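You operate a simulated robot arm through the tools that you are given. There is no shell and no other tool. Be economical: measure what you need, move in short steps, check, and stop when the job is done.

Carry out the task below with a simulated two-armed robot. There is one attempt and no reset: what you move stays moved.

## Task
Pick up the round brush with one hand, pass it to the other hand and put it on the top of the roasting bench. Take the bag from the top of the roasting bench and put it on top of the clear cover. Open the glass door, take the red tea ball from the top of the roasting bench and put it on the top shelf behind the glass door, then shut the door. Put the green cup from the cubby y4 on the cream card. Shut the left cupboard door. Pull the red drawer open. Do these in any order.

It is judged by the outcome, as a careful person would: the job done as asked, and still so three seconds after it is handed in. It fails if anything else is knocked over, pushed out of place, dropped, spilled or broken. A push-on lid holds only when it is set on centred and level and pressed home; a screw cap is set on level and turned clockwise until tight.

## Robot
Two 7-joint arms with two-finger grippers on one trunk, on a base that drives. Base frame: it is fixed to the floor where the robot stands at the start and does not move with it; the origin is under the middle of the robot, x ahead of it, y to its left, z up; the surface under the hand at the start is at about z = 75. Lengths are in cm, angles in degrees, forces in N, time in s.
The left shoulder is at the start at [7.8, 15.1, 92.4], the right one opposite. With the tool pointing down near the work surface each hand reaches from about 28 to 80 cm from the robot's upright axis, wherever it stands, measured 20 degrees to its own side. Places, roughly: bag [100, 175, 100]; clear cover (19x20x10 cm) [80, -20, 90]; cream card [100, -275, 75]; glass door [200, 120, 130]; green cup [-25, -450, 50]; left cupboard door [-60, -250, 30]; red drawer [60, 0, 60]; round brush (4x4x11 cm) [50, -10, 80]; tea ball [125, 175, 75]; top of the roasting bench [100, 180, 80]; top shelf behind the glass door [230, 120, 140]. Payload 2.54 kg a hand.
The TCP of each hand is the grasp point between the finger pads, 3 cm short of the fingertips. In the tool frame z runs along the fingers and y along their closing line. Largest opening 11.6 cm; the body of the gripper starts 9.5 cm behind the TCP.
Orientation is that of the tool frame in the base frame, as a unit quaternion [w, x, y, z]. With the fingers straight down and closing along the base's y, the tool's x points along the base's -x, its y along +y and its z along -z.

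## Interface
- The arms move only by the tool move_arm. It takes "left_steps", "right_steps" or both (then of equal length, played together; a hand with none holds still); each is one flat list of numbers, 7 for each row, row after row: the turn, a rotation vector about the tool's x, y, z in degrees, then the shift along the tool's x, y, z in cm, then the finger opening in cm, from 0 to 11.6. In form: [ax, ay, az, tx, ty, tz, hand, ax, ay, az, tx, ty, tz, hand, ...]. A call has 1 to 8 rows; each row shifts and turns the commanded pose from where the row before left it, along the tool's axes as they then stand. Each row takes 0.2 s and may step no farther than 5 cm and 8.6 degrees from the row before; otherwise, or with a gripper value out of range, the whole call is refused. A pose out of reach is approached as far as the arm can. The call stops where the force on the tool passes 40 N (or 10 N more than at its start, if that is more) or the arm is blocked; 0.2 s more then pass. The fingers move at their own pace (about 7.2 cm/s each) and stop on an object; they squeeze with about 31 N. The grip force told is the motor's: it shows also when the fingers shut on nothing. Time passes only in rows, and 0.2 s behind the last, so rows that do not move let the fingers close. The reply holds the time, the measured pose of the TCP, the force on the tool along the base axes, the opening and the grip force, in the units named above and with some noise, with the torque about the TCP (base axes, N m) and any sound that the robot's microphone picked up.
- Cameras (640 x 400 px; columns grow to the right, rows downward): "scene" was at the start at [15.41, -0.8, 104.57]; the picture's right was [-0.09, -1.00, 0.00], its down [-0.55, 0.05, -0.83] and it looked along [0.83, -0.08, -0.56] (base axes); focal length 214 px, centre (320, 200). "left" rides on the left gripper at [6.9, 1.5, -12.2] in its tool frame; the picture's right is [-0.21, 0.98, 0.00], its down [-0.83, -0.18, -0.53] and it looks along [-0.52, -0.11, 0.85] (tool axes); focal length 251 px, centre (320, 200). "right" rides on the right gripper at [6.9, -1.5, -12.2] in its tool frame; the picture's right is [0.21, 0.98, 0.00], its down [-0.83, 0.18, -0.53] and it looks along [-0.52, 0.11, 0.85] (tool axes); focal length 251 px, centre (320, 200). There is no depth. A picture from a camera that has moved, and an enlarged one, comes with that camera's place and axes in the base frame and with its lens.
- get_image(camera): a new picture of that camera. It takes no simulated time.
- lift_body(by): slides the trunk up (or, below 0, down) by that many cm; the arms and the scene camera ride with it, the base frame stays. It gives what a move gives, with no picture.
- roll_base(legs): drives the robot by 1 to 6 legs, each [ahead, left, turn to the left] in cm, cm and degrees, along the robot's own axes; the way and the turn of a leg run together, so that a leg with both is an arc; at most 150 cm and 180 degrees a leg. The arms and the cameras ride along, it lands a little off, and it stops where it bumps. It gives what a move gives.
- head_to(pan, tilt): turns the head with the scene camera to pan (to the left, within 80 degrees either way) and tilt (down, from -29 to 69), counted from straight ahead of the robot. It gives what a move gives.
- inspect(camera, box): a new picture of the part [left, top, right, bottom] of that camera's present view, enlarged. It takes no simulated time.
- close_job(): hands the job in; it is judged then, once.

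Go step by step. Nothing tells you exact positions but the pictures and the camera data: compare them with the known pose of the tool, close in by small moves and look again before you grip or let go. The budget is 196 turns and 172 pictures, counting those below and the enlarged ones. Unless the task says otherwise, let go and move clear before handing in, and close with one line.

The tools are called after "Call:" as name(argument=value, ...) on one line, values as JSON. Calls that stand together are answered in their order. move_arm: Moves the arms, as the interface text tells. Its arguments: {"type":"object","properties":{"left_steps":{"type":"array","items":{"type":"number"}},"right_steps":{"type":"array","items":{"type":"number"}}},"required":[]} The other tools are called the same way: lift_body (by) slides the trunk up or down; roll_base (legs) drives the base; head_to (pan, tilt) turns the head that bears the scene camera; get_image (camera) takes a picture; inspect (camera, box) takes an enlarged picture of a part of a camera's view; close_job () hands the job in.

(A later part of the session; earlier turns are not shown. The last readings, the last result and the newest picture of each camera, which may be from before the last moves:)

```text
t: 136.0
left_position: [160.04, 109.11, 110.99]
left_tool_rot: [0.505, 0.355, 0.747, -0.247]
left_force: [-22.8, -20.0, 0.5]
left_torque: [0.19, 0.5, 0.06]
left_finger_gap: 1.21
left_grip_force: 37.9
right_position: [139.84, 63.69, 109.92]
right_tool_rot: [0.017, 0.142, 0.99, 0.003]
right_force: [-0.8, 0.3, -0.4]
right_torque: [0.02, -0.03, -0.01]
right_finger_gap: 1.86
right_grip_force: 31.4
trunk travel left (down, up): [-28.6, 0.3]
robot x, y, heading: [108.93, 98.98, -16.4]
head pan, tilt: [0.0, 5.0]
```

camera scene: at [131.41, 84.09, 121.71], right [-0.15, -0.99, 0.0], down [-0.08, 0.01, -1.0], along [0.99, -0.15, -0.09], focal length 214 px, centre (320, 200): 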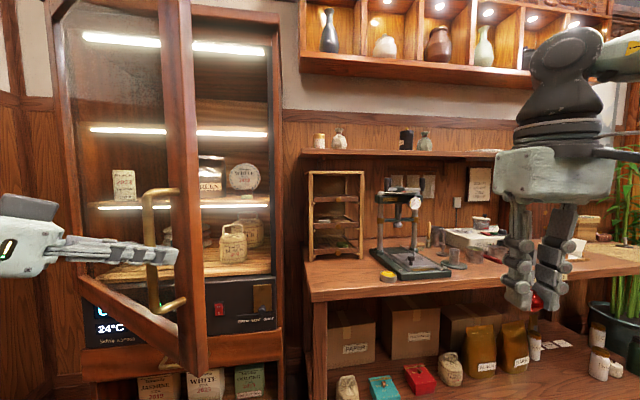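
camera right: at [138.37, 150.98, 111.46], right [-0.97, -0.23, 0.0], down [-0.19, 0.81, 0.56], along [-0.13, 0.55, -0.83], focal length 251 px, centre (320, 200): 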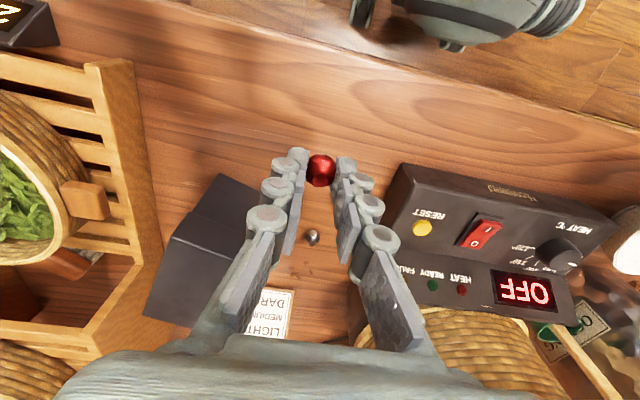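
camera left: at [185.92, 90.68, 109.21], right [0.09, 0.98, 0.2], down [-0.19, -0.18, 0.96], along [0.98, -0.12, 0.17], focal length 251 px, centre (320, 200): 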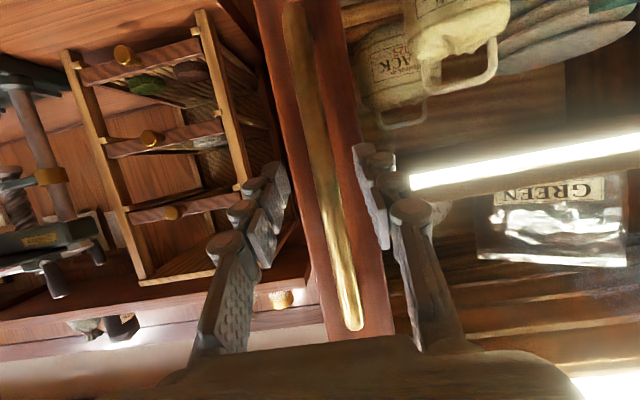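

The door is about 48° open. I'll release the handle and back the left hand away.

Call:
move_arm(left_steps=[0, 0, 0, 0, 0, 0, 3, 0, 0, 0, 0, 0, 0, 4.5, 0, 0, 0, 0, 0, -3, 4.5, 0, 0, 0, 0, 0, -4, 4.5, 0, 0, 0, 0, 0, -4, 4.5])

Call:
get_image(camera="scene")

```text
t: 137.4
left_position: [155.12, 116.9, 108.03]
left_tool_rot: [0.417, 0.341, 0.801, -0.261]
left_force: [-0.2, -1.0, -0.8]
left_torque: [0.02, 0.04, -0.02]
left_finger_gap: 4.5
left_grip_force: 0.1
right_position: [140.12, 63.91, 109.83]
right_tool_rot: [0.016, 0.142, 0.99, 0.002]
right_force: [0.8, -0.5, -0.5]
right_torque: [-0.02, 0.02, 0.0]
right_finger_gap: 1.83
right_grip_force: 30.6
trunk travel left (down, up): [-28.6, 0.3]
robot x, y, heading: [108.9, 99.32, -16.4]
head pan, tilt: [0.0, 5.0]
stopped in row 5 (left hand): the arm was blocked; the commanded pose is now the measured one
```

```text
85 pictures are left
camera scene: at [123.91, 94.6, 121.69], right [-0.28, -0.96, 0.0], down [-0.08, 0.02, -1.0], along [0.95, -0.28, -0.09], focal length 214 px, centre (320, 200)
```

scene: 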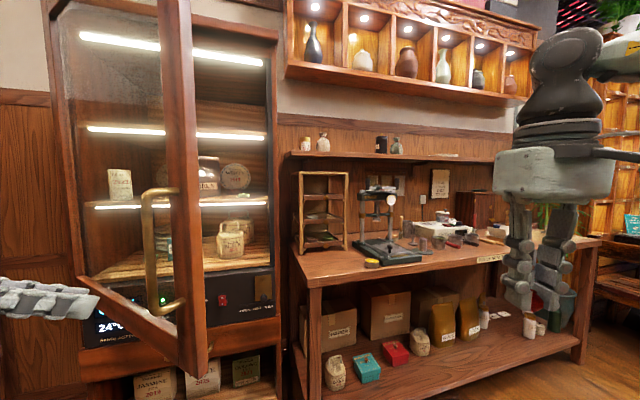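

The door stays open. To place the ball with the left hand from a clear angle I'll need to swing the door wider from its inner side later. First I'll back off and bring the left hand in front, clear of the door.

Call:
roll_base(legs=[[-12, 0, 0]])

Call:
move_arm(left_steps=[0, 0, 0, -0.87, -3.6, 2.36, 4.5, 0, 0, 0, -0.87, -3.6, 2.36, 4.5, 0, 0, 0, -0.87, -3.6, 2.36, 4.5, 0, 0, 0, -0.87, -3.6, 2.36, 4.5, -6.6, -1.04, -4.0, 0, 0, 0, 4.5, -6.6, -1.04, -4.0, 0, 0, 0, 4.5, -6.6, -1.04, -4.0, 0, 0, 0, 4.5, -6.6, -1.04, -4.0, 0, 0, 0, 4.5])

Call:
roll_base(legs=[[0, 0, 16.4], [22, -16, 0]])

Call:
get_image(camera="scene")

```text
t: 138.7
left_position: [143.5, 120.34, 108.27]
left_tool_rot: [0.418, 0.341, 0.801, -0.26]
left_force: [-0.5, 0.2, 0.6]
left_torque: [0.02, 0.0, 0.01]
left_finger_gap: 4.51
left_grip_force: 0.1
right_position: [128.59, 67.34, 109.99]
right_tool_rot: [0.016, 0.143, 0.99, 0.002]
right_force: [0.1, -0.6, -0.4]
right_torque: [-0.01, -0.01, 0.01]
right_finger_gap: 1.84
right_grip_force: 31.4
trunk travel left (down, up): [-28.6, 0.3]
robot x, y, heading: [97.22, 102.62, -16.5]
head pan, tilt: [0.0, 5.0]
```

```text
t: 140.4
left_position: [142.5, 103.1, 112.08]
left_tool_rot: [0.472, 0.114, 0.863, -0.139]
left_force: [0.0, 0.2, 0.0]
left_torque: [0.0, 0.0, -0.02]
left_finger_gap: 4.51
left_grip_force: 0.1
left hand out of reach, approached as far as the arm can: row 3, 4, 5, 6, 7
right_position: [128.7, 67.23, 109.86]
right_tool_rot: [0.017, 0.143, 0.99, 0.003]
right_force: [-0.5, 0.1, 0.5]
right_torque: [0.01, -0.03, 0.01]
right_finger_gap: 1.84
right_grip_force: 31.4
trunk travel left (down, up): [-28.6, 0.3]
robot x, y, heading: [97.09, 102.46, -16.5]
head pan, tilt: [0.0, 5.0]
```

```text
t: 143.6
left_position: [162.49, 99.99, 111.97]
left_tool_rot: [0.488, -0.01, 0.87, -0.069]
left_force: [-0.6, 0.2, 0.2]
left_torque: [0.02, 0.0, 0.01]
left_finger_gap: 4.49
left_grip_force: 0.0
right_position: [159.17, 61.54, 109.83]
right_tool_rot: [0.015, -0.002, 1.0, 0.005]
right_force: [-0.8, 0.6, 0.0]
right_torque: [0.02, 0.0, -0.01]
right_finger_gap: 1.84
right_grip_force: 31.4
trunk travel left (down, up): [-28.6, 0.3]
robot x, y, heading: [118.87, 86.53, 0.1]
head pan, tilt: [0.0, 5.0]
```

```text
84 pictures are left
camera scene: at [134.93, 86.57, 121.7], right [0.0, -1.0, 0.0], down [-0.09, 0.0, -1.0], along [1.0, 0.0, -0.09], focal length 214 px, centre (320, 200)
```

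scene: 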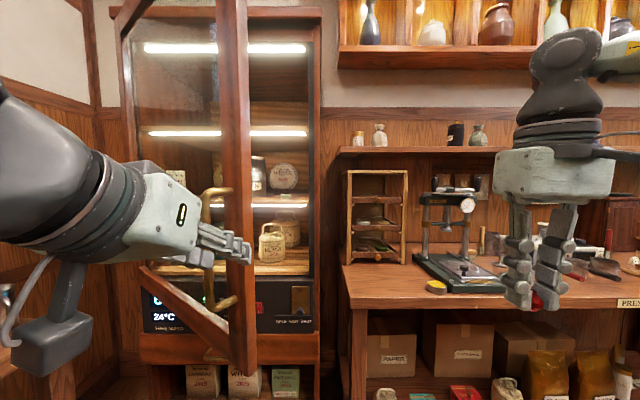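

The door is now about 38–40° open. I'll back off slightly, slide right past its edge, then move forward on its inner side.

Call:
roll_base(legs=[[-5, 0, 0], [0, -30, 0], [10, 0, 0]])

Call:
get_image(camera="scene")

```text
t: 146.1
left_position: [157.66, 87.86, 111.96]
left_tool_rot: [0.487, -0.006, 0.87, -0.072]
left_force: [0.8, -0.1, -0.8]
left_torque: [0.0, -0.01, -0.03]
left_finger_gap: 4.52
left_grip_force: 0.1
right_position: [154.07, 49.71, 109.91]
right_tool_rot: [0.015, 0.001, 1.0, 0.004]
right_force: [0.6, 0.5, 0.5]
right_torque: [-0.02, 0.01, -0.03]
right_finger_gap: 1.83
right_grip_force: 30.5
trunk travel left (down, up): [-28.6, 0.3]
robot x, y, heading: [114.26, 75.03, -0.3]
head pan, tilt: [0.0, 5.0]
stopped in leg 2: the robot was blocked; the commanded pose is now the measured one
```

```text
83 pictures are left
camera scene: at [130.02, 74.81, 121.69], right [-0.01, -1.0, 0.0], down [-0.09, 0.0, -1.0], along [1.0, -0.01, -0.09], focal length 214 px, centre (320, 200)
```

scene: 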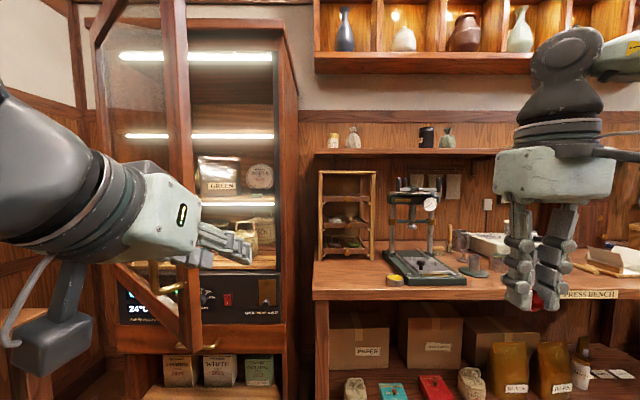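

The table corner blocks on the right. I'll move forward first, then diagonally right.

Call:
roll_base(legs=[[4, 2, 0], [6, -4, 0], [12, -16, 0]])

Call:
get_image(camera="scene")

```text
t: 147.8
left_position: [168.25, 83.5, 111.98]
left_tool_rot: [0.485, 0.018, 0.87, -0.084]
left_force: [-0.1, 0.5, -0.6]
left_torque: [-0.01, -0.03, 0.0]
left_finger_gap: 4.52
left_grip_force: 0.0
right_position: [162.65, 45.52, 109.77]
right_tool_rot: [0.016, 0.03, 0.999, 0.004]
right_force: [-0.8, 0.3, -0.1]
right_torque: [-0.03, -0.03, -0.02]
right_finger_gap: 1.83
right_grip_force: 30.5
trunk travel left (down, up): [-28.6, 0.3]
robot x, y, heading: [124.2, 72.88, -3.9]
head pan, tilt: [0.0, 5.0]
stopped in leg 2: the robot was blocked; the commanded pose is now the measured one
```

```text
82 pictures are left
camera scene: at [140.04, 72.02, 121.7], right [-0.06, -1.0, 0.0], down [-0.09, 0.01, -1.0], along [0.99, -0.06, -0.09], focal length 214 px, centre (320, 200)
```

scene: 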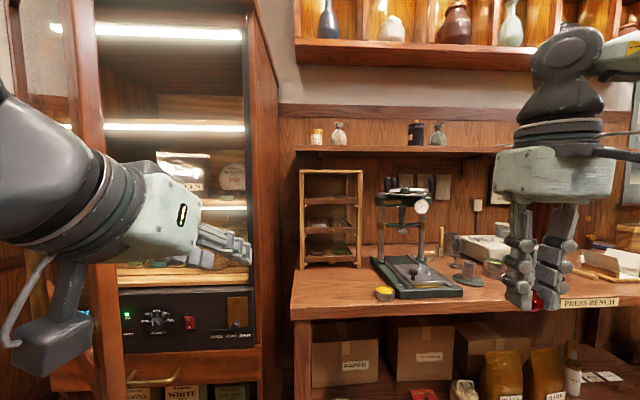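

The base is blocked again on the right. I'll look down to the right to see what's there.

Call:
head_to(pan=-70, tilt=40)

Call:
get_image(camera="scene")

```text
t: 149.2
left_position: [168.19, 83.61, 111.96]
left_tool_rot: [0.485, 0.019, 0.87, -0.086]
left_force: [1.0, 0.5, -0.5]
left_torque: [0.01, 0.01, 0.0]
left_finger_gap: 4.47
left_grip_force: 0.0
right_position: [162.63, 45.62, 109.97]
right_tool_rot: [0.015, 0.031, 0.999, 0.004]
right_force: [0.4, -0.2, -0.6]
right_torque: [0.01, 0.02, 0.0]
right_finger_gap: 1.86
right_grip_force: 30.7
trunk travel left (down, up): [-28.6, 0.3]
robot x, y, heading: [124.23, 73.09, -3.8]
head pan, tilt: [-70.0, 40.0]
```

```text
81 pictures are left
camera scene: at [133.29, 64.44, 116.12], right [-0.96, -0.28, 0.0], down [-0.18, 0.62, -0.77], along [0.22, -0.74, -0.64], focal length 214 px, centre (320, 200)
```

scene: 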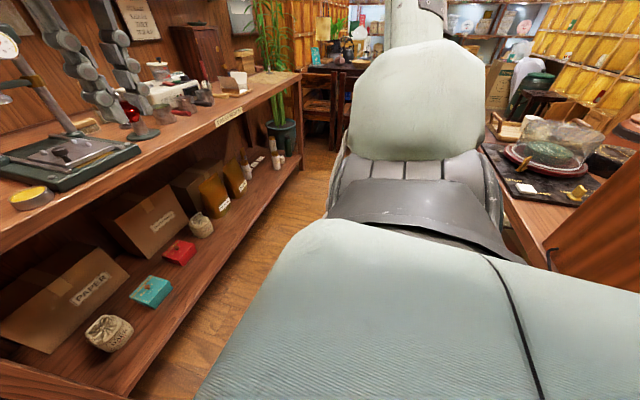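

The base's tail is catching the main table's corner. I'll go forward 8 cm, then right.

Call:
roll_base(legs=[[8, 1, 3.8], [4, -14, 0]])

Call:
head_to(pan=20, tilt=15)

Call:
get_image(camera="scene")

```text
t: 151.9
left_position: [179.67, 73.53, 112.03]
left_tool_rot: [0.488, -0.01, 0.87, -0.07]
left_force: [0.7, 1.1, 0.2]
left_torque: [0.0, 0.0, 0.0]
left_finger_gap: 4.53
left_grip_force: 0.3
right_position: [176.5, 35.17, 109.87]
right_tool_rot: [0.016, -0.002, 1.0, 0.004]
right_force: [0.2, 0.0, -0.2]
right_torque: [0.0, -0.01, -0.01]
right_finger_gap: 1.85
right_grip_force: 31.3
trunk travel left (down, up): [-28.6, 0.3]
robot x, y, heading: [136.49, 59.75, 0.0]
head pan, tilt: [-70.0, 40.0]
```

```text
t: 153.5
left_position: [179.53, 73.46, 111.94]
left_tool_rot: [0.487, -0.01, 0.871, -0.069]
left_force: [0.2, -0.4, -0.3]
left_torque: [0.02, -0.02, -0.02]
left_finger_gap: 4.49
left_grip_force: 0.0
right_position: [176.52, 35.17, 109.82]
right_tool_rot: [0.015, -0.002, 1.0, 0.004]
right_force: [1.6, 0.3, 0.1]
right_torque: [-0.01, 0.01, 0.0]
right_finger_gap: 1.83
right_grip_force: 30.5
trunk travel left (down, up): [-28.6, 0.3]
robot x, y, heading: [136.41, 60.46, 0.1]
head pan, tilt: [20.0, 15.0]
```

```text
80 pictures are left
camera scene: at [151.76, 63.31, 120.08], right [0.34, -0.94, 0.0], down [-0.24, -0.09, -0.97], along [0.91, 0.33, -0.26], focal length 214 px, centre (320, 200)
```

scene: 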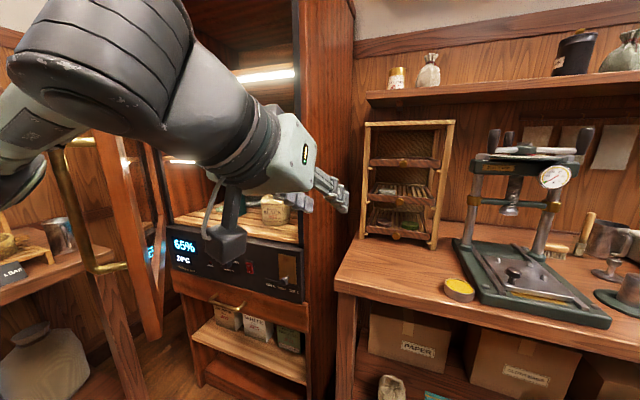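

I'm on the inner side now. I'll strafe left so the left arm nudges the door wider, which also puts the right hand over a free spot on the press bench near [210, 60].

Call:
roll_base(legs=[[6, 0, 0], [0, 10, 0], [0, 8, 0]])

Call:
get_image(camera="scene")

```text
t: 156.8
left_position: [185.37, 91.9, 112.03]
left_tool_rot: [0.487, -0.012, 0.87, -0.069]
left_force: [-0.2, 0.1, 0.4]
left_torque: [-0.01, 0.0, -0.01]
left_finger_gap: 4.49
left_grip_force: 0.0
right_position: [182.33, 53.65, 109.97]
right_tool_rot: [0.016, -0.005, 1.0, 0.004]
right_force: [-0.4, 0.3, 0.3]
right_torque: [-0.03, -0.01, 0.02]
right_finger_gap: 1.85
right_grip_force: 30.7
trunk travel left (down, up): [-28.6, 0.3]
robot x, y, heading: [142.51, 78.29, -0.1]
head pan, tilt: [20.0, 15.0]
```

```text
79 pictures are left
camera scene: at [157.54, 81.59, 120.08], right [0.35, -0.94, 0.0], down [-0.24, -0.09, -0.97], along [0.91, 0.34, -0.26], focal length 214 px, centre (320, 200)
```

scene: 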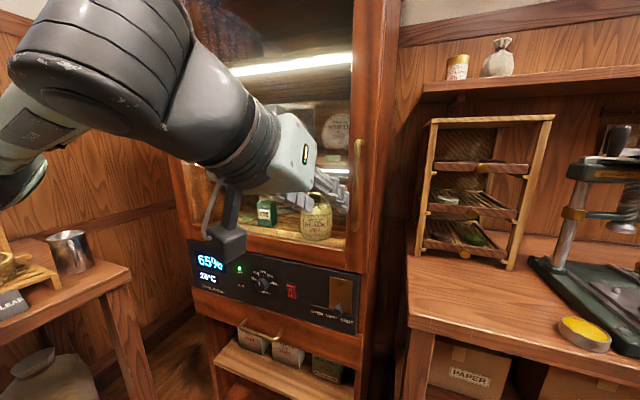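

The forearm pushed the door shut again, so I need a better plan. First I'll set the ball down on the free spot of the press bench for a moment. Then I'll open the door wider with the left hand, pick the ball up with the left hand, and come at the shelf from the right side.

Call:
move_arm(right_steps=[0, 0, 0, -3.67, 1.33, 1.7, 0.5, 0, 0, 0, -3.67, 1.33, 1.7, 0.5, 0, 0, 0, -3.67, 1.33, 1.7, 0.5, 0, 0, 0, -3.67, 1.33, 1.7, 0.5, 0, 0, 0, -3.67, 1.33, 1.7, 0.5, 0, 0, 0, -3.67, 1.33, 1.7, 0.5, 0, 0, 0, -3.67, 1.33, 1.7, 0.5])

Call:
head_to(pan=-10, tilt=25)

Call:
get_image(camera="scene")

Call:
get_image(camera="right")

```text
t: 158.4
left_position: [185.35, 91.8, 111.98]
left_tool_rot: [0.488, -0.012, 0.87, -0.068]
left_force: [-0.5, -0.7, -0.1]
left_torque: [0.0, 0.03, -0.03]
left_finger_gap: 4.52
left_grip_force: 0.0
right_position: [205.3, 60.55, 98.24]
right_tool_rot: [0.016, -0.004, 1.0, 0.006]
right_force: [0.8, -0.4, 0.5]
right_torque: [0.02, 0.0, 0.03]
right_finger_gap: 1.86
right_grip_force: 31.1
right hand out of reach, approached as far as the arm can: row 6, 7
trunk travel left (down, up): [-28.6, 0.3]
robot x, y, heading: [141.96, 78.15, 0.4]
head pan, tilt: [20.0, 15.0]
```

```text
t: 159.3
left_position: [185.26, 91.78, 112.0]
left_tool_rot: [0.487, -0.012, 0.87, -0.069]
left_force: [0.1, -0.4, -0.1]
left_torque: [-0.01, -0.02, 0.0]
left_finger_gap: 4.52
left_grip_force: 0.1
right_position: [205.33, 60.6, 98.48]
right_tool_rot: [0.016, -0.004, 1.0, 0.005]
right_force: [-0.6, -1.6, 0.5]
right_torque: [-0.01, -0.05, -0.01]
right_finger_gap: 1.82
right_grip_force: 31.2
trunk travel left (down, up): [-28.6, 0.3]
robot x, y, heading: [142.25, 77.86, 0.2]
head pan, tilt: [-10.0, 25.0]
```

```text
78 pictures are left
camera scene: at [157.86, 76.77, 118.46], right [-0.17, -0.99, 0.0], down [-0.42, 0.07, -0.91], along [0.89, -0.15, -0.42], focal length 214 px, centre (320, 200)
```

scene: 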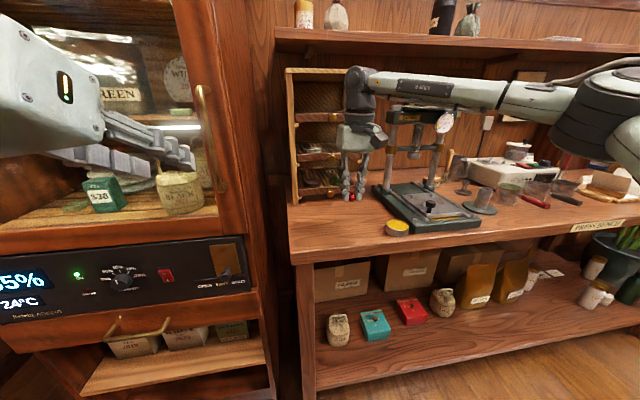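

```text
77 pictures are left
camera right: at [198.07, 58.89, 110.38], right [-0.22, 0.97, 0.0], down [0.81, 0.18, 0.56], along [0.55, 0.13, -0.83], focal length 251 px, centre (320, 200)
```

right: 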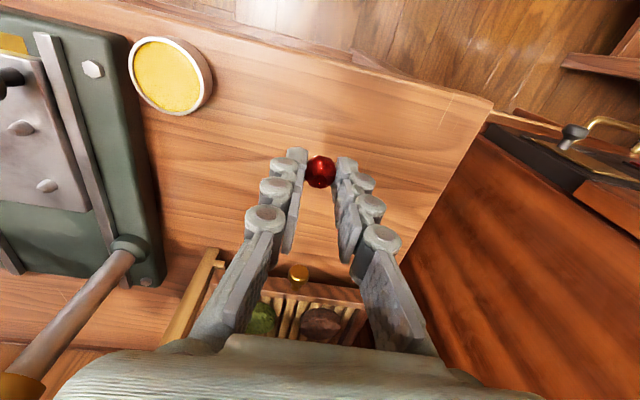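

The ball is above clear wood. I'll lower gently until it touches.

Call:
move_arm(right_steps=[0, 0, 0, 0, 0, 3, 0.5, 0, 0, 0, 0, 0, 3, 0.5, 0, 0, 0, 0, 0, 1.5, 0.5])

Call:
inspect(camera="scene", box=[300, 130, 420, 250])

```text
t: 160.1
left_position: [185.43, 91.75, 112.04]
left_tool_rot: [0.488, -0.012, 0.87, -0.068]
left_force: [0.2, -0.6, 0.5]
left_torque: [-0.05, 0.02, 0.01]
left_finger_gap: 4.49
left_grip_force: 0.1
right_position: [205.47, 60.7, 90.75]
right_tool_rot: [0.016, -0.004, 1.0, 0.004]
right_force: [1.1, 0.3, 0.3]
right_torque: [0.03, 0.01, 0.0]
right_finger_gap: 1.83
right_grip_force: 31.3
trunk travel left (down, up): [-28.6, 0.3]
robot x, y, heading: [142.18, 78.13, 0.3]
head pan, tilt: [-10.0, 25.0]
```

```text
3.33 times, centred on (360, 190) of scene
camera zoom: at [157.87, 76.76, 118.45], right [-0.17, -0.99, 0.0], down [-0.42, 0.07, -0.91], along [0.89, -0.15, -0.42], focal length 715 px, centre (187, 233)
```

zoom: 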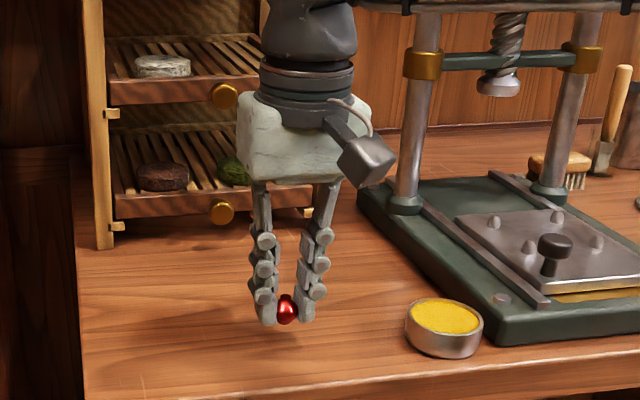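

Call:
move_arm(right_steps=[0, 0, 0, 0, 0, 1.0, 0.5, 0, 0, 0, 0, 0, 0.8, 0.5])

Call:
move_arm(right_steps=[0, 0, 0, 0, 0, 0.5, 0.5, 0, 0, 0, 0, 0, 0.3, 0.5])

Call:
inspect(camera="scene", box=[320, 170, 400, 250])

```text
t: 160.7
left_position: [185.37, 91.87, 112.08]
left_tool_rot: [0.488, -0.013, 0.87, -0.068]
left_force: [-0.5, 0.5, 0.0]
left_torque: [-0.03, -0.03, 0.0]
left_finger_gap: 4.47
left_grip_force: 0.0
right_position: [205.4, 60.55, 88.93]
right_tool_rot: [0.016, -0.004, 1.0, 0.004]
right_force: [-0.1, -0.5, -0.2]
right_torque: [0.05, -0.01, 0.03]
right_finger_gap: 1.85
right_grip_force: 31.1
trunk travel left (down, up): [-28.6, 0.3]
robot x, y, heading: [142.42, 78.38, 0.2]
head pan, tilt: [-10.0, 25.0]
```

```text
t: 161.3
left_position: [185.34, 91.89, 112.18]
left_tool_rot: [0.488, -0.012, 0.87, -0.068]
left_force: [-0.5, 0.2, -0.5]
left_torque: [0.02, 0.01, 0.04]
left_finger_gap: 4.51
left_grip_force: 0.0
right_position: [205.35, 60.7, 88.32]
right_tool_rot: [0.018, -0.004, 1.0, 0.006]
right_force: [-0.3, -1.1, 7.9]
right_torque: [-0.06, 0.01, -0.02]
right_finger_gap: 1.85
right_grip_force: 31.1
trunk travel left (down, up): [-28.6, 0.3]
robot x, y, heading: [142.33, 78.07, 0.5]
head pan, tilt: [-10.0, 25.0]
```

```text
5.00 times, centred on (360, 210) of scene
camera zoom: at [157.78, 76.77, 118.49], right [-0.17, -0.99, 0.0], down [-0.42, 0.07, -0.91], along [0.89, -0.15, -0.42], focal length 1072 px, centre (120, 150)
```

zoom: 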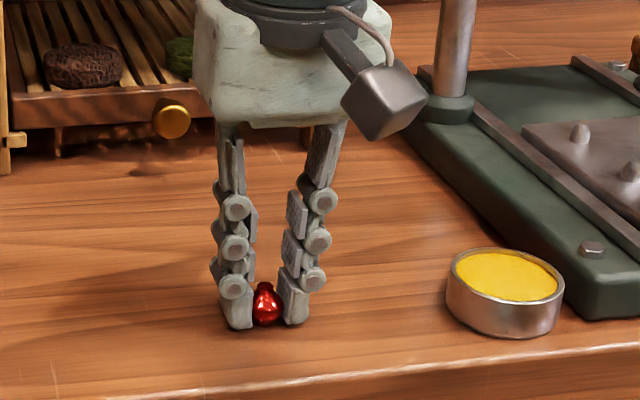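

The ball touches the bench at [205.4, 60.6], TCP 88.3. I'll release and lift.

Call:
move_arm(right_steps=[0, 0, 0, 0, 0, 0, 2.4, 0, 0, 0, 0, 0, 0, 3.4, 0, 0, 0, 0, 0, 0, 4, 0, 0, 0, 0, 0, -3, 4, 0, 0, 0, 0, 0, -4, 4, 0, 0, 0, 3, 0, -4, 4, 0, 0, 0, 4.5, 0, -2, 4, 0, 0, 0, 4.5, 0, -2, 4])

Call:
inspect(camera="scene", box=[320, 170, 400, 250])

```text
t: 163.1
left_position: [185.11, 91.83, 112.09]
left_tool_rot: [0.488, -0.012, 0.87, -0.069]
left_force: [-0.6, 0.2, 0.0]
left_torque: [0.0, -0.03, -0.01]
left_finger_gap: 4.48
left_grip_force: 0.1
right_position: [192.67, 60.53, 102.82]
right_tool_rot: [0.016, -0.004, 1.0, 0.004]
right_force: [0.8, -1.0, -0.6]
right_torque: [0.01, -0.04, 0.03]
right_finger_gap: 4.03
right_grip_force: 0.0
trunk travel left (down, up): [-28.6, 0.3]
robot x, y, heading: [141.95, 77.99, 0.2]
head pan, tilt: [-10.0, 25.0]
```

```text
5.00 times, centred on (360, 210) of scene
camera zoom: at [157.76, 76.77, 118.47], right [-0.17, -0.99, 0.0], down [-0.42, 0.07, -0.91], along [0.89, -0.15, -0.42], focal length 1072 px, centre (120, 150)
```

zoom: 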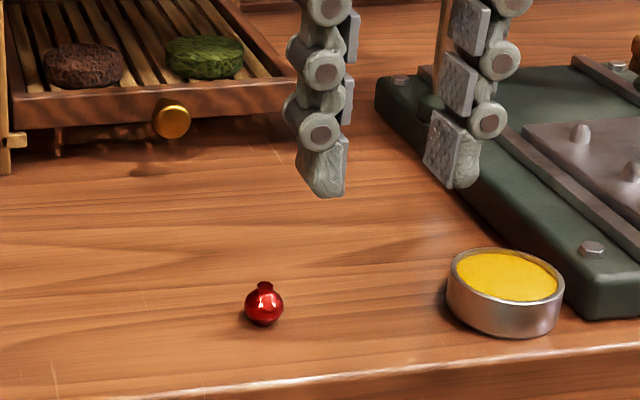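

The ball stands on the press bench. I'll back up and open the door with the left hand as before, first straightening the hand.

Call:
roll_base(legs=[[-19.5, -1.5, 0]])

Call:
move_arm(left_steps=[-5.9, -0.9, -3.6, 0, 0, 0, 4.5, 0, -8.5, 0, 0, 0, 0, 4.5])

```text
t: 164.7
left_position: [165.66, 90.11, 112.0]
left_tool_rot: [0.489, -0.011, 0.87, -0.068]
left_force: [-0.6, -0.9, 0.6]
left_torque: [-0.01, 0.01, 0.0]
left_finger_gap: 4.52
left_grip_force: 0.0
right_position: [173.1, 58.68, 102.8]
right_tool_rot: [0.015, -0.002, 1.0, 0.004]
right_force: [-1.0, -0.6, 1.1]
right_torque: [0.02, -0.02, -0.02]
right_finger_gap: 4.01
right_grip_force: 0.1
trunk travel left (down, up): [-28.6, 0.3]
robot x, y, heading: [122.85, 76.76, -0.1]
head pan, tilt: [-10.0, 25.0]
```

```text
t: 165.3
left_position: [167.37, 89.34, 113.76]
left_tool_rot: [0.553, -0.068, 0.83, -0.033]
left_force: [-0.3, 0.0, 0.2]
left_torque: [0.05, 0.03, 0.0]
left_finger_gap: 4.49
left_grip_force: 0.0
left hand out of reach, approached as far as the arm can: row 2
right_position: [173.17, 58.67, 102.66]
right_tool_rot: [0.016, -0.003, 1.0, 0.004]
right_force: [0.4, 0.0, -0.2]
right_torque: [0.01, 0.05, 0.0]
right_finger_gap: 4.01
right_grip_force: 0.0
trunk travel left (down, up): [-28.6, 0.3]
robot x, y, heading: [122.45, 76.75, 0.2]
head pan, tilt: [-10.0, 25.0]
```

Call:
move_arm(left_steps=[0, 0, 0, -1.2, -0.09, 3.96, 4.5, 0, 0, 0, -1.2, -0.09, 3.96, 4.5, 0, 0, 0, -1.2, -0.09, 3.96, 4.5, 0, 0, 0, -1.2, -0.09, 3.96, 4.5, 0, 0, 0, -1.2, -0.09, 3.96, 4.5])

Call:
get_image(camera="left")

```text
t: 166.5
left_position: [187.93, 90.15, 111.7]
left_tool_rot: [0.554, -0.066, 0.829, -0.035]
left_force: [0.2, 0.6, 0.0]
left_torque: [0.0, -0.01, 0.0]
left_finger_gap: 4.49
left_grip_force: 0.1
right_position: [173.23, 58.73, 102.66]
right_tool_rot: [0.016, -0.003, 1.0, 0.005]
right_force: [-0.5, 0.3, -0.4]
right_torque: [0.02, 0.04, 0.01]
right_finger_gap: 3.98
right_grip_force: 0.1
trunk travel left (down, up): [-28.6, 0.3]
robot x, y, heading: [122.59, 76.92, 0.3]
head pan, tilt: [-10.0, 25.0]
```

```text
73 pictures are left
camera left: at [173.82, 90.29, 109.85], right [0.01, 1.0, 0.07], down [-0.17, -0.07, 0.98], along [0.99, -0.02, 0.17], focal length 251 px, centre (320, 200)
```

left: 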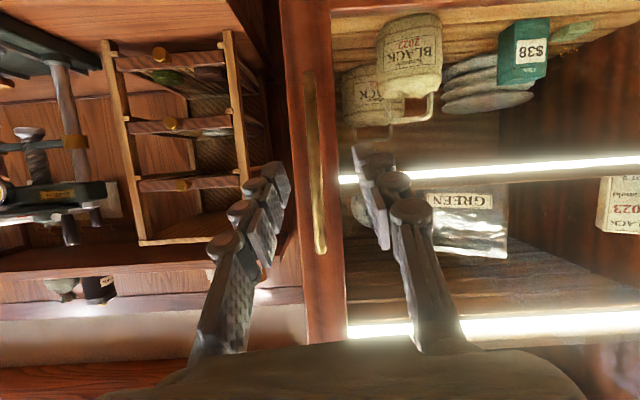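

Call:
move_arm(left_steps=[0, 0, 0, -1.24, -0.4, 3.74, 4.5, 0, 0, 0, -1.24, -0.4, 3.74, 4.5, 0, 0, 0, -1.24, -0.4, 3.74, 4.5, 0, 0, 0, 0, 0, 0, 2.5, 0, 0, 0, 0, 0, 0, 0.5, 0, 0, 0, 0, 0, 0, 0.5, 0, 0, 0, 0, 0, 0, 0.5])

```text
t: 168.1
left_position: [199.75, 89.62, 111.13]
left_tool_rot: [0.553, -0.065, 0.83, -0.035]
left_force: [0.9, -4.2, -0.3]
left_torque: [0.98, -0.63, -0.08]
left_finger_gap: 1.44
left_grip_force: 40.0
right_position: [173.29, 58.55, 102.86]
right_tool_rot: [0.016, -0.002, 1.0, 0.005]
right_force: [0.2, 0.2, -0.3]
right_torque: [-0.02, -0.02, 0.04]
right_finger_gap: 4.01
right_grip_force: 0.0
trunk travel left (down, up): [-28.6, 0.3]
robot x, y, heading: [122.96, 76.63, 0.3]
head pan, tilt: [-10.0, 25.0]
```

The handle is gripped. I'll pull along the same arc.

Call:
move_arm(left_steps=[3.65, 0.52, 1.55, 1.38, 0.55, -3.5, 0.5, 3.65, 0.52, 1.55, 1.38, 0.55, -3.5, 0.5, 3.65, 0.52, 1.55, 1.38, 0.55, -3.5, 0.5, 3.65, 0.52, 1.55, 1.38, 0.55, -3.5, 0.5, 3.65, 0.52, 1.55, 1.38, 0.55, -3.45, 0.5, 3.65, 0.52, 1.55, 1.38, 0.5, -3.45, 0.5, 3.65, 0.52, 1.55, 1.38, 0.4, -3.45, 0.5])

```text
t: 169.7
left_position: [174.64, 97.32, 111.09]
left_tool_rot: [0.531, 0.136, 0.82, -0.166]
left_force: [8.1, 15.0, 5.6]
left_torque: [1.08, 0.23, 0.19]
left_finger_gap: 1.45
left_grip_force: 39.9
right_position: [173.26, 58.86, 102.82]
right_tool_rot: [0.015, -0.003, 1.0, 0.004]
right_force: [-0.2, -0.5, 0.4]
right_torque: [0.02, 0.0, 0.01]
right_finger_gap: 3.99
right_grip_force: 0.1
trunk travel left (down, up): [-28.6, 0.3]
robot x, y, heading: [122.69, 76.97, 0.3]
head pan, tilt: [-10.0, 25.0]
```

Call:
roll_base(legs=[[-4.1, 4.9, -3.5], [-4.1, 4.9, -3.5], [-4.1, 4.9, -3.5], [-4.1, 4.9, -3.5]])

Call:
roll_base(legs=[[-4.1, 4.9, -3.5], [-4.1, 4.9, -3.5], [-4.1, 4.9, -3.5]])

```text
t: 173.1
left_position: [163.98, 105.19, 111.12]
left_tool_rot: [0.506, 0.236, 0.797, -0.23]
left_force: [8.4, 9.4, 11.8]
left_torque: [0.46, -0.85, -0.06]
left_finger_gap: 1.45
left_grip_force: 39.8
right_position: [153.32, 68.35, 102.72]
right_tool_rot: [0.016, 0.119, 0.993, 0.002]
right_force: [-0.1, 0.5, 1.0]
right_torque: [-0.02, -0.01, -0.01]
right_finger_gap: 4.01
right_grip_force: 0.0
trunk travel left (down, up): [-28.6, 0.3]
robot x, y, heading: [108.69, 98.04, -13.8]
head pan, tilt: [-10.0, 25.0]
```

```text
t: 175.8
left_position: [157.26, 112.55, 111.15]
left_tool_rot: [0.483, 0.311, 0.772, -0.274]
left_force: [-20.4, -14.9, -9.0]
left_torque: [0.18, -0.79, -0.02]
left_finger_gap: 1.42
left_grip_force: 39.6
right_position: [140.45, 78.35, 102.73]
right_tool_rot: [0.017, 0.211, 0.977, 0.002]
right_force: [0.5, 0.3, 1.4]
right_torque: [-0.03, 0.01, 0.05]
right_finger_gap: 3.99
right_grip_force: 0.1
trunk travel left (down, up): [-28.6, 0.3]
robot x, y, heading: [101.81, 115.8, -24.4]
head pan, tilt: [-10.0, 25.0]
```

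The door is about 52° open. I'll try a little more with the arm.

Call:
move_arm(left_steps=[3.65, 0.52, 1.55, 1.38, 0.3, -3.4, 0.5, 3.65, 0.52, 1.55, 1.38, 0.3, -3.4, 0.5])

Call:
head_to(pan=10, tilt=10)

Call:
get_image(camera="scene")

```text
t: 176.4
left_position: [153.14, 118.81, 111.14]
left_tool_rot: [0.46, 0.366, 0.748, -0.308]
left_force: [-9.8, -5.6, 0.1]
left_torque: [1.37, -0.12, 0.07]
left_finger_gap: 1.44
left_grip_force: 39.4
right_position: [140.4, 78.39, 102.74]
right_tool_rot: [0.017, 0.211, 0.977, 0.003]
right_force: [0.7, 0.6, 0.2]
right_torque: [-0.01, 0.02, 0.02]
right_finger_gap: 4.0
right_grip_force: 0.0
trunk travel left (down, up): [-28.6, 0.3]
robot x, y, heading: [102.05, 115.63, -24.2]
head pan, tilt: [-10.0, 25.0]
```

```text
t: 177.2
left_position: [153.28, 118.59, 111.07]
left_tool_rot: [0.46, 0.365, 0.748, -0.309]
left_force: [-13.1, -7.7, -7.3]
left_torque: [0.12, -0.94, -0.04]
left_finger_gap: 1.43
left_grip_force: 39.3
right_position: [140.56, 78.45, 102.67]
right_tool_rot: [0.017, 0.211, 0.977, 0.001]
right_force: [0.8, -0.6, 0.0]
right_torque: [-0.01, -0.02, 0.0]
right_finger_gap: 4.02
right_grip_force: 0.1
trunk travel left (down, up): [-28.6, 0.3]
robot x, y, heading: [102.25, 115.64, -24.5]
head pan, tilt: [10.0, 10.0]
```

```text
72 pictures are left
camera scene: at [116.86, 110.72, 120.89], right [-0.25, -0.97, 0.0], down [-0.17, 0.04, -0.98], along [0.95, -0.25, -0.17], focal length 214 px, centre (320, 200)
```

scene: 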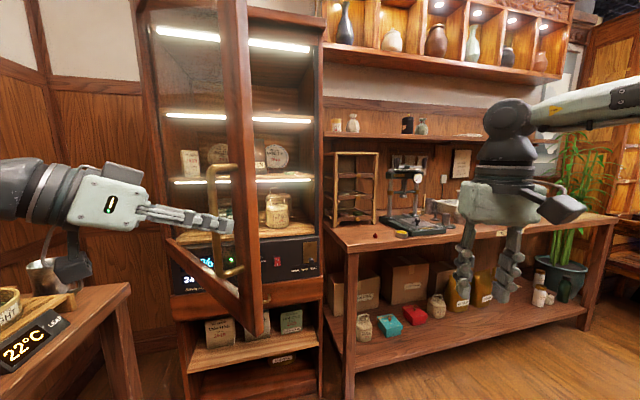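

It works: about 60° now. I'll continue.

Call:
move_arm(left_steps=[3.65, 0.52, 1.55, 1.38, 0.3, -3.4, 0.5, 3.65, 0.52, 1.55, 1.38, 0.3, -3.4, 0.5, 3.65, 0.52, 1.55, 1.38, 0.3, -3.4, 0.5])

```text
t: 177.6
left_position: [152.3, 120.09, 110.89]
left_tool_rot: [0.45, 0.375, 0.744, -0.32]
left_force: [-12.9, -7.1, 6.0]
left_torque: [-0.59, -1.06, -0.02]
left_finger_gap: 1.48
left_grip_force: 39.5
left hand out of reach, approached as far as the arm can: row 1
right_position: [140.56, 78.55, 102.79]
right_tool_rot: [0.017, 0.209, 0.978, 0.001]
right_force: [1.2, 0.2, 0.1]
right_torque: [-0.02, 0.06, 0.03]
right_finger_gap: 4.02
right_grip_force: 0.1
trunk travel left (down, up): [-28.6, 0.3]
robot x, y, heading: [102.09, 116.12, -24.5]
head pan, tilt: [10.0, 10.0]
stopped in row 1 (left hand): the force on the tool passed its limit at 68 N (the readings are from after the stop); the commanded pose is now the measured one
```

The door is about 61° open. I'll release, back off along the tool, and retreat well clear before going around.

Call:
move_arm(left_steps=[0, 0, 0, 0, 0, 0, 3, 0, 0, 0, 0, 0, 0, 4.5, 0, 0, 0, 0, 0, -2.5, 4.5, 0, 0, 0, 0, 0, -3, 4.5])

Call:
roll_base(legs=[[-11, 0, 0], [0, 0, 24.5], [5, -36, 0]])

Call:
get_image(camera="scene")

```text
t: 178.6
left_position: [150.39, 124.85, 112.51]
left_tool_rot: [0.448, 0.373, 0.748, -0.318]
left_force: [-0.3, 0.1, 0.5]
left_torque: [0.01, -0.02, -0.01]
left_finger_gap: 4.49
left_grip_force: 0.0
right_position: [140.54, 78.54, 102.7]
right_tool_rot: [0.016, 0.21, 0.978, 0.001]
right_force: [0.3, 0.2, 0.7]
right_torque: [0.02, -0.01, -0.03]
right_finger_gap: 4.0
right_grip_force: 0.1
trunk travel left (down, up): [-28.6, 0.3]
robot x, y, heading: [101.78, 116.24, -24.6]
head pan, tilt: [10.0, 10.0]
```

```text
t: 180.0
left_position: [140.35, 123.47, 112.95]
left_tool_rot: [0.438, 0.399, 0.738, -0.322]
left_force: [0.2, 0.1, 0.6]
left_torque: [0.04, -0.01, -0.01]
left_finger_gap: 4.49
left_grip_force: 0.0
right_position: [129.04, 78.45, 102.41]
right_tool_rot: [0.015, 0.229, 0.973, 0.006]
right_force: [-0.4, 0.0, 0.2]
right_torque: [0.0, -0.01, 0.02]
right_finger_gap: 3.99
right_grip_force: 0.0
trunk travel left (down, up): [-28.6, 0.3]
robot x, y, heading: [92.09, 117.91, -26.7]
head pan, tilt: [10.0, 10.0]
stopped in leg 2: the robot was blocked; the commanded pose is now the measured one
```

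```text
71 pictures are left
camera scene: at [106.72, 111.46, 120.9], right [-0.28, -0.96, -0.01], down [-0.17, 0.06, -0.98], along [0.94, -0.28, -0.18], focal length 214 px, centre (320, 200)
```

scene: 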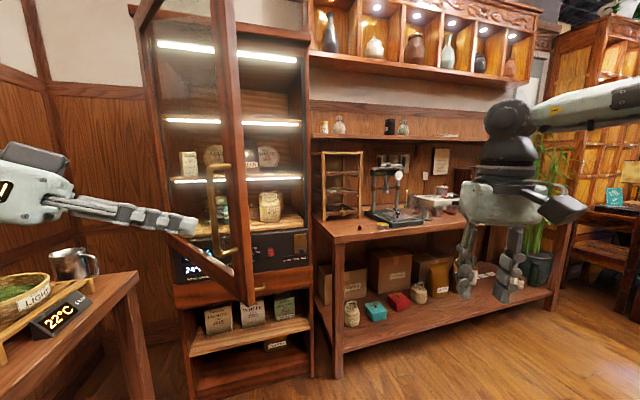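

The door stays open. The base's rear touches the bench, so I'll slide right first, then turn.

Call:
roll_base(legs=[[2, -16, 0], [0, 0, 26.7], [0, -10, 0]])

Call:
get_image(camera="scene")

```text
t: 184.7
left_position: [127.16, 120.54, 112.79]
left_tool_rot: [0.504, 0.216, 0.808, -0.217]
left_force: [0.3, -0.3, -0.6]
left_torque: [0.0, 0.0, -0.01]
left_finger_gap: 4.49
left_grip_force: 0.0
right_position: [137.19, 74.74, 102.73]
right_tool_rot: [0.015, 0.001, 1.0, 0.004]
right_force: [-1.0, 0.3, 0.0]
right_torque: [0.02, -0.01, 0.0]
right_finger_gap: 4.01
right_grip_force: 0.0
trunk travel left (down, up): [-28.6, 0.3]
robot x, y, heading: [86.6, 93.42, -0.2]
head pan, tilt: [10.0, 10.0]
```

```text
70 pictures are left
camera scene: at [102.4, 94.76, 120.89], right [0.17, -0.99, 0.0], down [-0.17, -0.03, -0.98], along [0.97, 0.17, -0.17], focal length 214 px, centre (320, 200)
```

scene: 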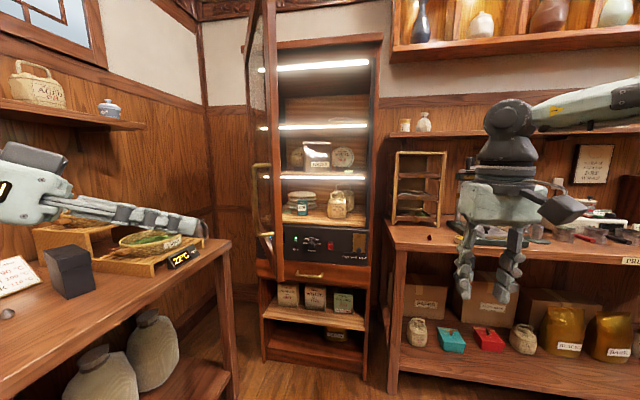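

The door is well open, with its edge near [152, 115]. I'll bring the left hand inward and straighten it, then drive around toward the ball.

Call:
move_arm(left_steps=[0, 0, 0, -0.89, -2.5, 2.85, 4, 0, 0, 0, -0.89, -2.5, 2.85, 4, 0, 0, 0, -0.89, -2.5, 2.85, 4, 0, 0, 0, -0.89, -2.5, 2.85, 4, -7, -1, -3.07, 0, 0, 0, 4, -7, -1, -3.07, 0, 0, 0, 4, -7, -1, -3.07, 0, 0, 0, 4, -7, -1, -3.07, 0, 0, 0, 4])

Call:
roll_base(legs=[[33, -12, 0], [8, 0, 0], [8, -34, 0]])

Call:
head_to(pan=20, tilt=20)

Call:
get_image(camera="scene")

```text
t: 186.5
left_position: [132.23, 105.22, 113.89]
left_tool_rot: [0.543, -0.007, 0.836, -0.075]
left_force: [0.6, 0.4, 0.4]
left_torque: [-0.02, -0.01, -0.01]
left_finger_gap: 4.02
left_grip_force: 0.1
left hand out of reach, approached as far as the arm can: row 6, 7
right_position: [137.28, 74.76, 102.69]
right_tool_rot: [0.015, 0.001, 1.0, 0.004]
right_force: [0.0, 0.9, 0.2]
right_torque: [0.01, -0.01, 0.01]
right_finger_gap: 3.98
right_grip_force: 0.0
trunk travel left (down, up): [-28.6, 0.3]
robot x, y, heading: [86.79, 93.22, -0.1]
head pan, tilt: [10.0, 10.0]
```

```text
t: 193.0
left_position: [181.74, 58.19, 113.98]
left_tool_rot: [0.543, -0.006, 0.836, -0.076]
left_force: [0.6, 0.1, -0.2]
left_torque: [-0.01, 0.0, -0.06]
left_finger_gap: 3.99
left_grip_force: 0.1
right_position: [186.78, 27.97, 102.61]
right_tool_rot: [0.014, 0.001, 1.0, 0.004]
right_force: [-0.5, 0.5, -0.1]
right_torque: [-0.02, 0.06, -0.02]
right_finger_gap: 3.99
right_grip_force: 0.1
trunk travel left (down, up): [-28.6, 0.3]
robot x, y, heading: [136.38, 46.17, -0.1]
head pan, tilt: [10.0, 10.0]
```

```text
t: 193.7
left_position: [181.88, 58.47, 114.02]
left_tool_rot: [0.543, -0.006, 0.836, -0.075]
left_force: [-0.2, 0.1, -0.3]
left_torque: [-0.02, 0.03, 0.02]
left_finger_gap: 4.0
left_grip_force: 0.1
right_position: [186.81, 27.95, 102.67]
right_tool_rot: [0.015, 0.001, 1.0, 0.005]
right_force: [0.0, 0.2, -0.5]
right_torque: [0.01, -0.01, -0.02]
right_finger_gap: 3.99
right_grip_force: 0.2
trunk travel left (down, up): [-28.6, 0.3]
robot x, y, heading: [136.28, 46.06, -0.2]
head pan, tilt: [20.0, 20.0]
```

```text
69 pictures are left
camera scene: at [151.63, 49.45, 119.27], right [0.34, -0.94, 0.0], down [-0.32, -0.12, -0.94], along [0.88, 0.32, -0.34], focal length 214 px, centre (320, 200)
```

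scene: 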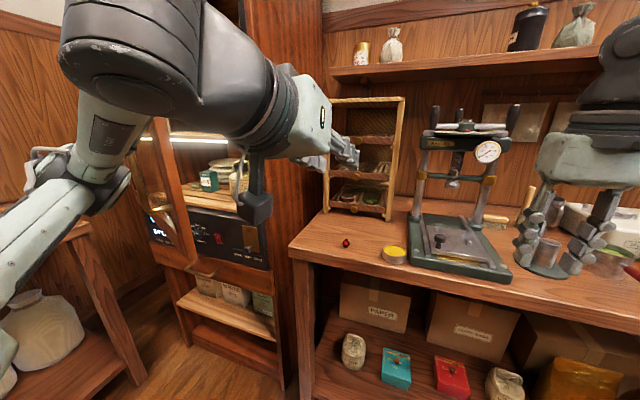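

The ball is visible on the press bench. I'll lower the trunk and bring the left hand to a low forward approach in front of it.

Call:
lift_body(by=-12)

Call:
move_arm(left_steps=[0, 0, 0, 1.06, 1.48, 4.32, 4, 0, 0, 0, 1.06, 1.48, 4.32, 4, 0, 0, 0, 1.06, 1.48, 4.32, 4, 0, 0, 0, 1.06, 1.48, 4.32, 4])

Call:
get_image(camera="left")

Call:
inspect(camera="scene", box=[260, 160, 420, 300])

```text
t: 195.2
left_position: [181.83, 58.35, 101.95]
left_tool_rot: [0.543, -0.006, 0.836, -0.076]
left_force: [0.7, 0.0, -0.6]
left_torque: [0.02, 0.02, -0.01]
left_finger_gap: 3.98
left_grip_force: 0.2
right_position: [186.77, 28.04, 90.59]
right_tool_rot: [0.015, 0.001, 1.0, 0.004]
right_force: [-0.5, -1.1, -0.2]
right_torque: [0.01, -0.03, -0.01]
right_finger_gap: 4.02
right_grip_force: 0.1
trunk travel left (down, up): [-16.6, 12.3]
robot x, y, heading: [136.5, 46.45, -0.2]
head pan, tilt: [20.0, 20.0]
```

```text
t: 196.2
left_position: [196.45, 62.09, 90.46]
left_tool_rot: [0.544, -0.006, 0.836, -0.075]
left_force: [-0.4, -0.5, 0.0]
left_torque: [0.0, -0.02, -0.01]
left_finger_gap: 3.99
left_grip_force: 0.1
right_position: [186.93, 27.9, 90.69]
right_tool_rot: [0.015, 0.001, 1.0, 0.005]
right_force: [0.6, -0.3, -0.1]
right_torque: [0.0, 0.04, 0.0]
right_finger_gap: 4.0
right_grip_force: 0.1
trunk travel left (down, up): [-16.6, 12.3]
robot x, y, heading: [136.23, 46.17, -0.0]
head pan, tilt: [20.0, 20.0]
```

```text
68 pictures are left
camera left: at [182.48, 64.21, 88.77], right [0.16, 0.99, 0.07], down [-0.16, -0.04, 0.99], along [0.97, -0.17, 0.15], focal length 251 px, centre (320, 200)
```

left: 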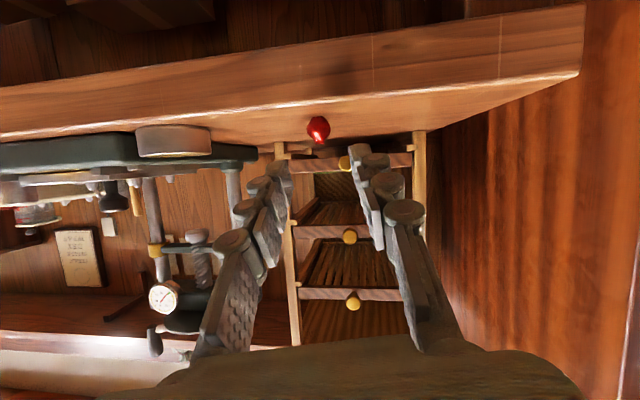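

```text
2.86 times, centred on (340, 230) of scene
camera zoom: at [151.64, 49.47, 107.26], right [0.34, -0.94, 0.0], down [-0.32, -0.12, -0.94], along [0.88, 0.32, -0.34], focal length 613 px, centre (263, 114)
```

zoom: 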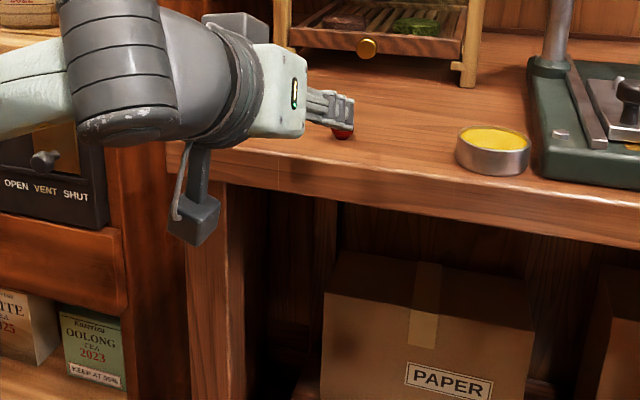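

The ball is at [205.4, 60.5, 86]. I'll slide in and close.

Call:
move_arm(left_steps=[0, 0, 0, 0, -0.25, 4, 4, 0, 0, 0, 0, -0.25, 3.9, 4])

Call:
get_image(camera="left")

```text
t: 196.8
left_position: [203.34, 60.43, 87.48]
left_tool_rot: [0.545, -0.006, 0.835, -0.075]
left_force: [0.8, -0.9, 4.0]
left_torque: [0.11, -0.11, 0.01]
left_finger_gap: 3.98
left_grip_force: 0.0
right_position: [186.77, 27.83, 90.67]
right_tool_rot: [0.016, 0.001, 1.0, 0.003]
right_force: [0.6, -0.8, -0.1]
right_torque: [0.01, -0.03, -0.01]
right_finger_gap: 4.01
right_grip_force: 0.0
trunk travel left (down, up): [-16.6, 12.3]
robot x, y, heading: [136.42, 46.48, -0.0]
head pan, tilt: [20.0, 20.0]
```

```text
66 pictures are left
camera left: at [189.43, 62.71, 85.8], right [0.16, 0.99, 0.07], down [-0.16, -0.04, 0.99], along [0.97, -0.17, 0.16], focal length 251 px, centre (320, 200)
```

left: 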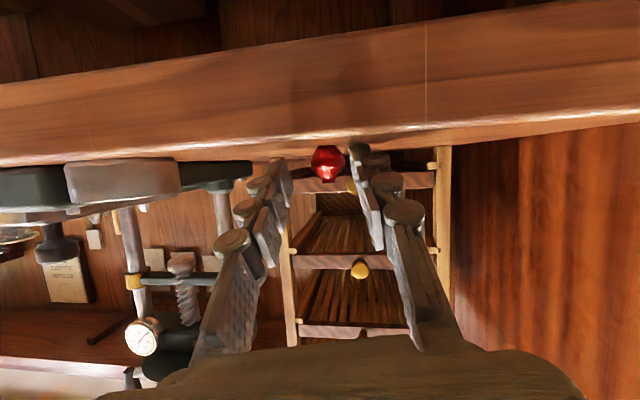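

Call:
move_arm(left_steps=[0, 0, 0, 0, 0.2, 0.2, 2.6, 0, 0, 0, 0, 0, 0, 1, 0, 0, 0, 0, 0, 0, 0.5, 0, 0, 0, 0, 0, 0, 0.5])

Call:
get_image(camera="left")

```text
t: 197.8
left_position: [203.55, 60.63, 87.31]
left_tool_rot: [0.544, -0.006, 0.836, -0.076]
left_force: [3.8, 6.0, 10.4]
left_torque: [0.21, -0.25, 0.1]
left_finger_gap: 1.79
left_grip_force: 30.8
right_position: [186.69, 27.93, 90.78]
right_tool_rot: [0.015, 0.001, 1.0, 0.004]
right_force: [0.8, -0.4, 0.3]
right_torque: [0.01, -0.01, 0.0]
right_finger_gap: 4.0
right_grip_force: 0.0
trunk travel left (down, up): [-16.6, 12.3]
robot x, y, heading: [136.17, 46.63, -0.2]
head pan, tilt: [20.0, 20.0]
```

```text
65 pictures are left
camera left: at [189.63, 62.86, 85.66], right [0.16, 0.99, 0.07], down [-0.16, -0.04, 0.99], along [0.97, -0.17, 0.15], focal length 251 px, centre (320, 200)
```

left: 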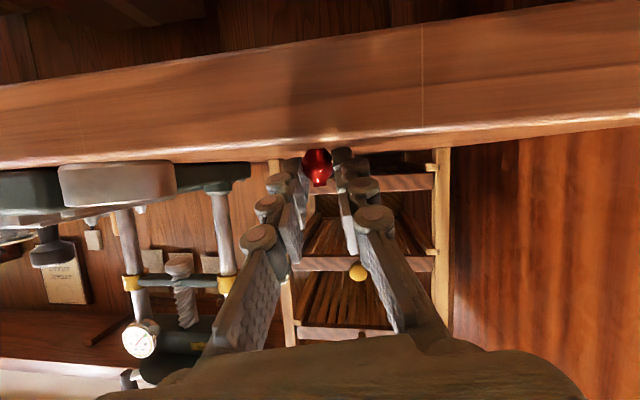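

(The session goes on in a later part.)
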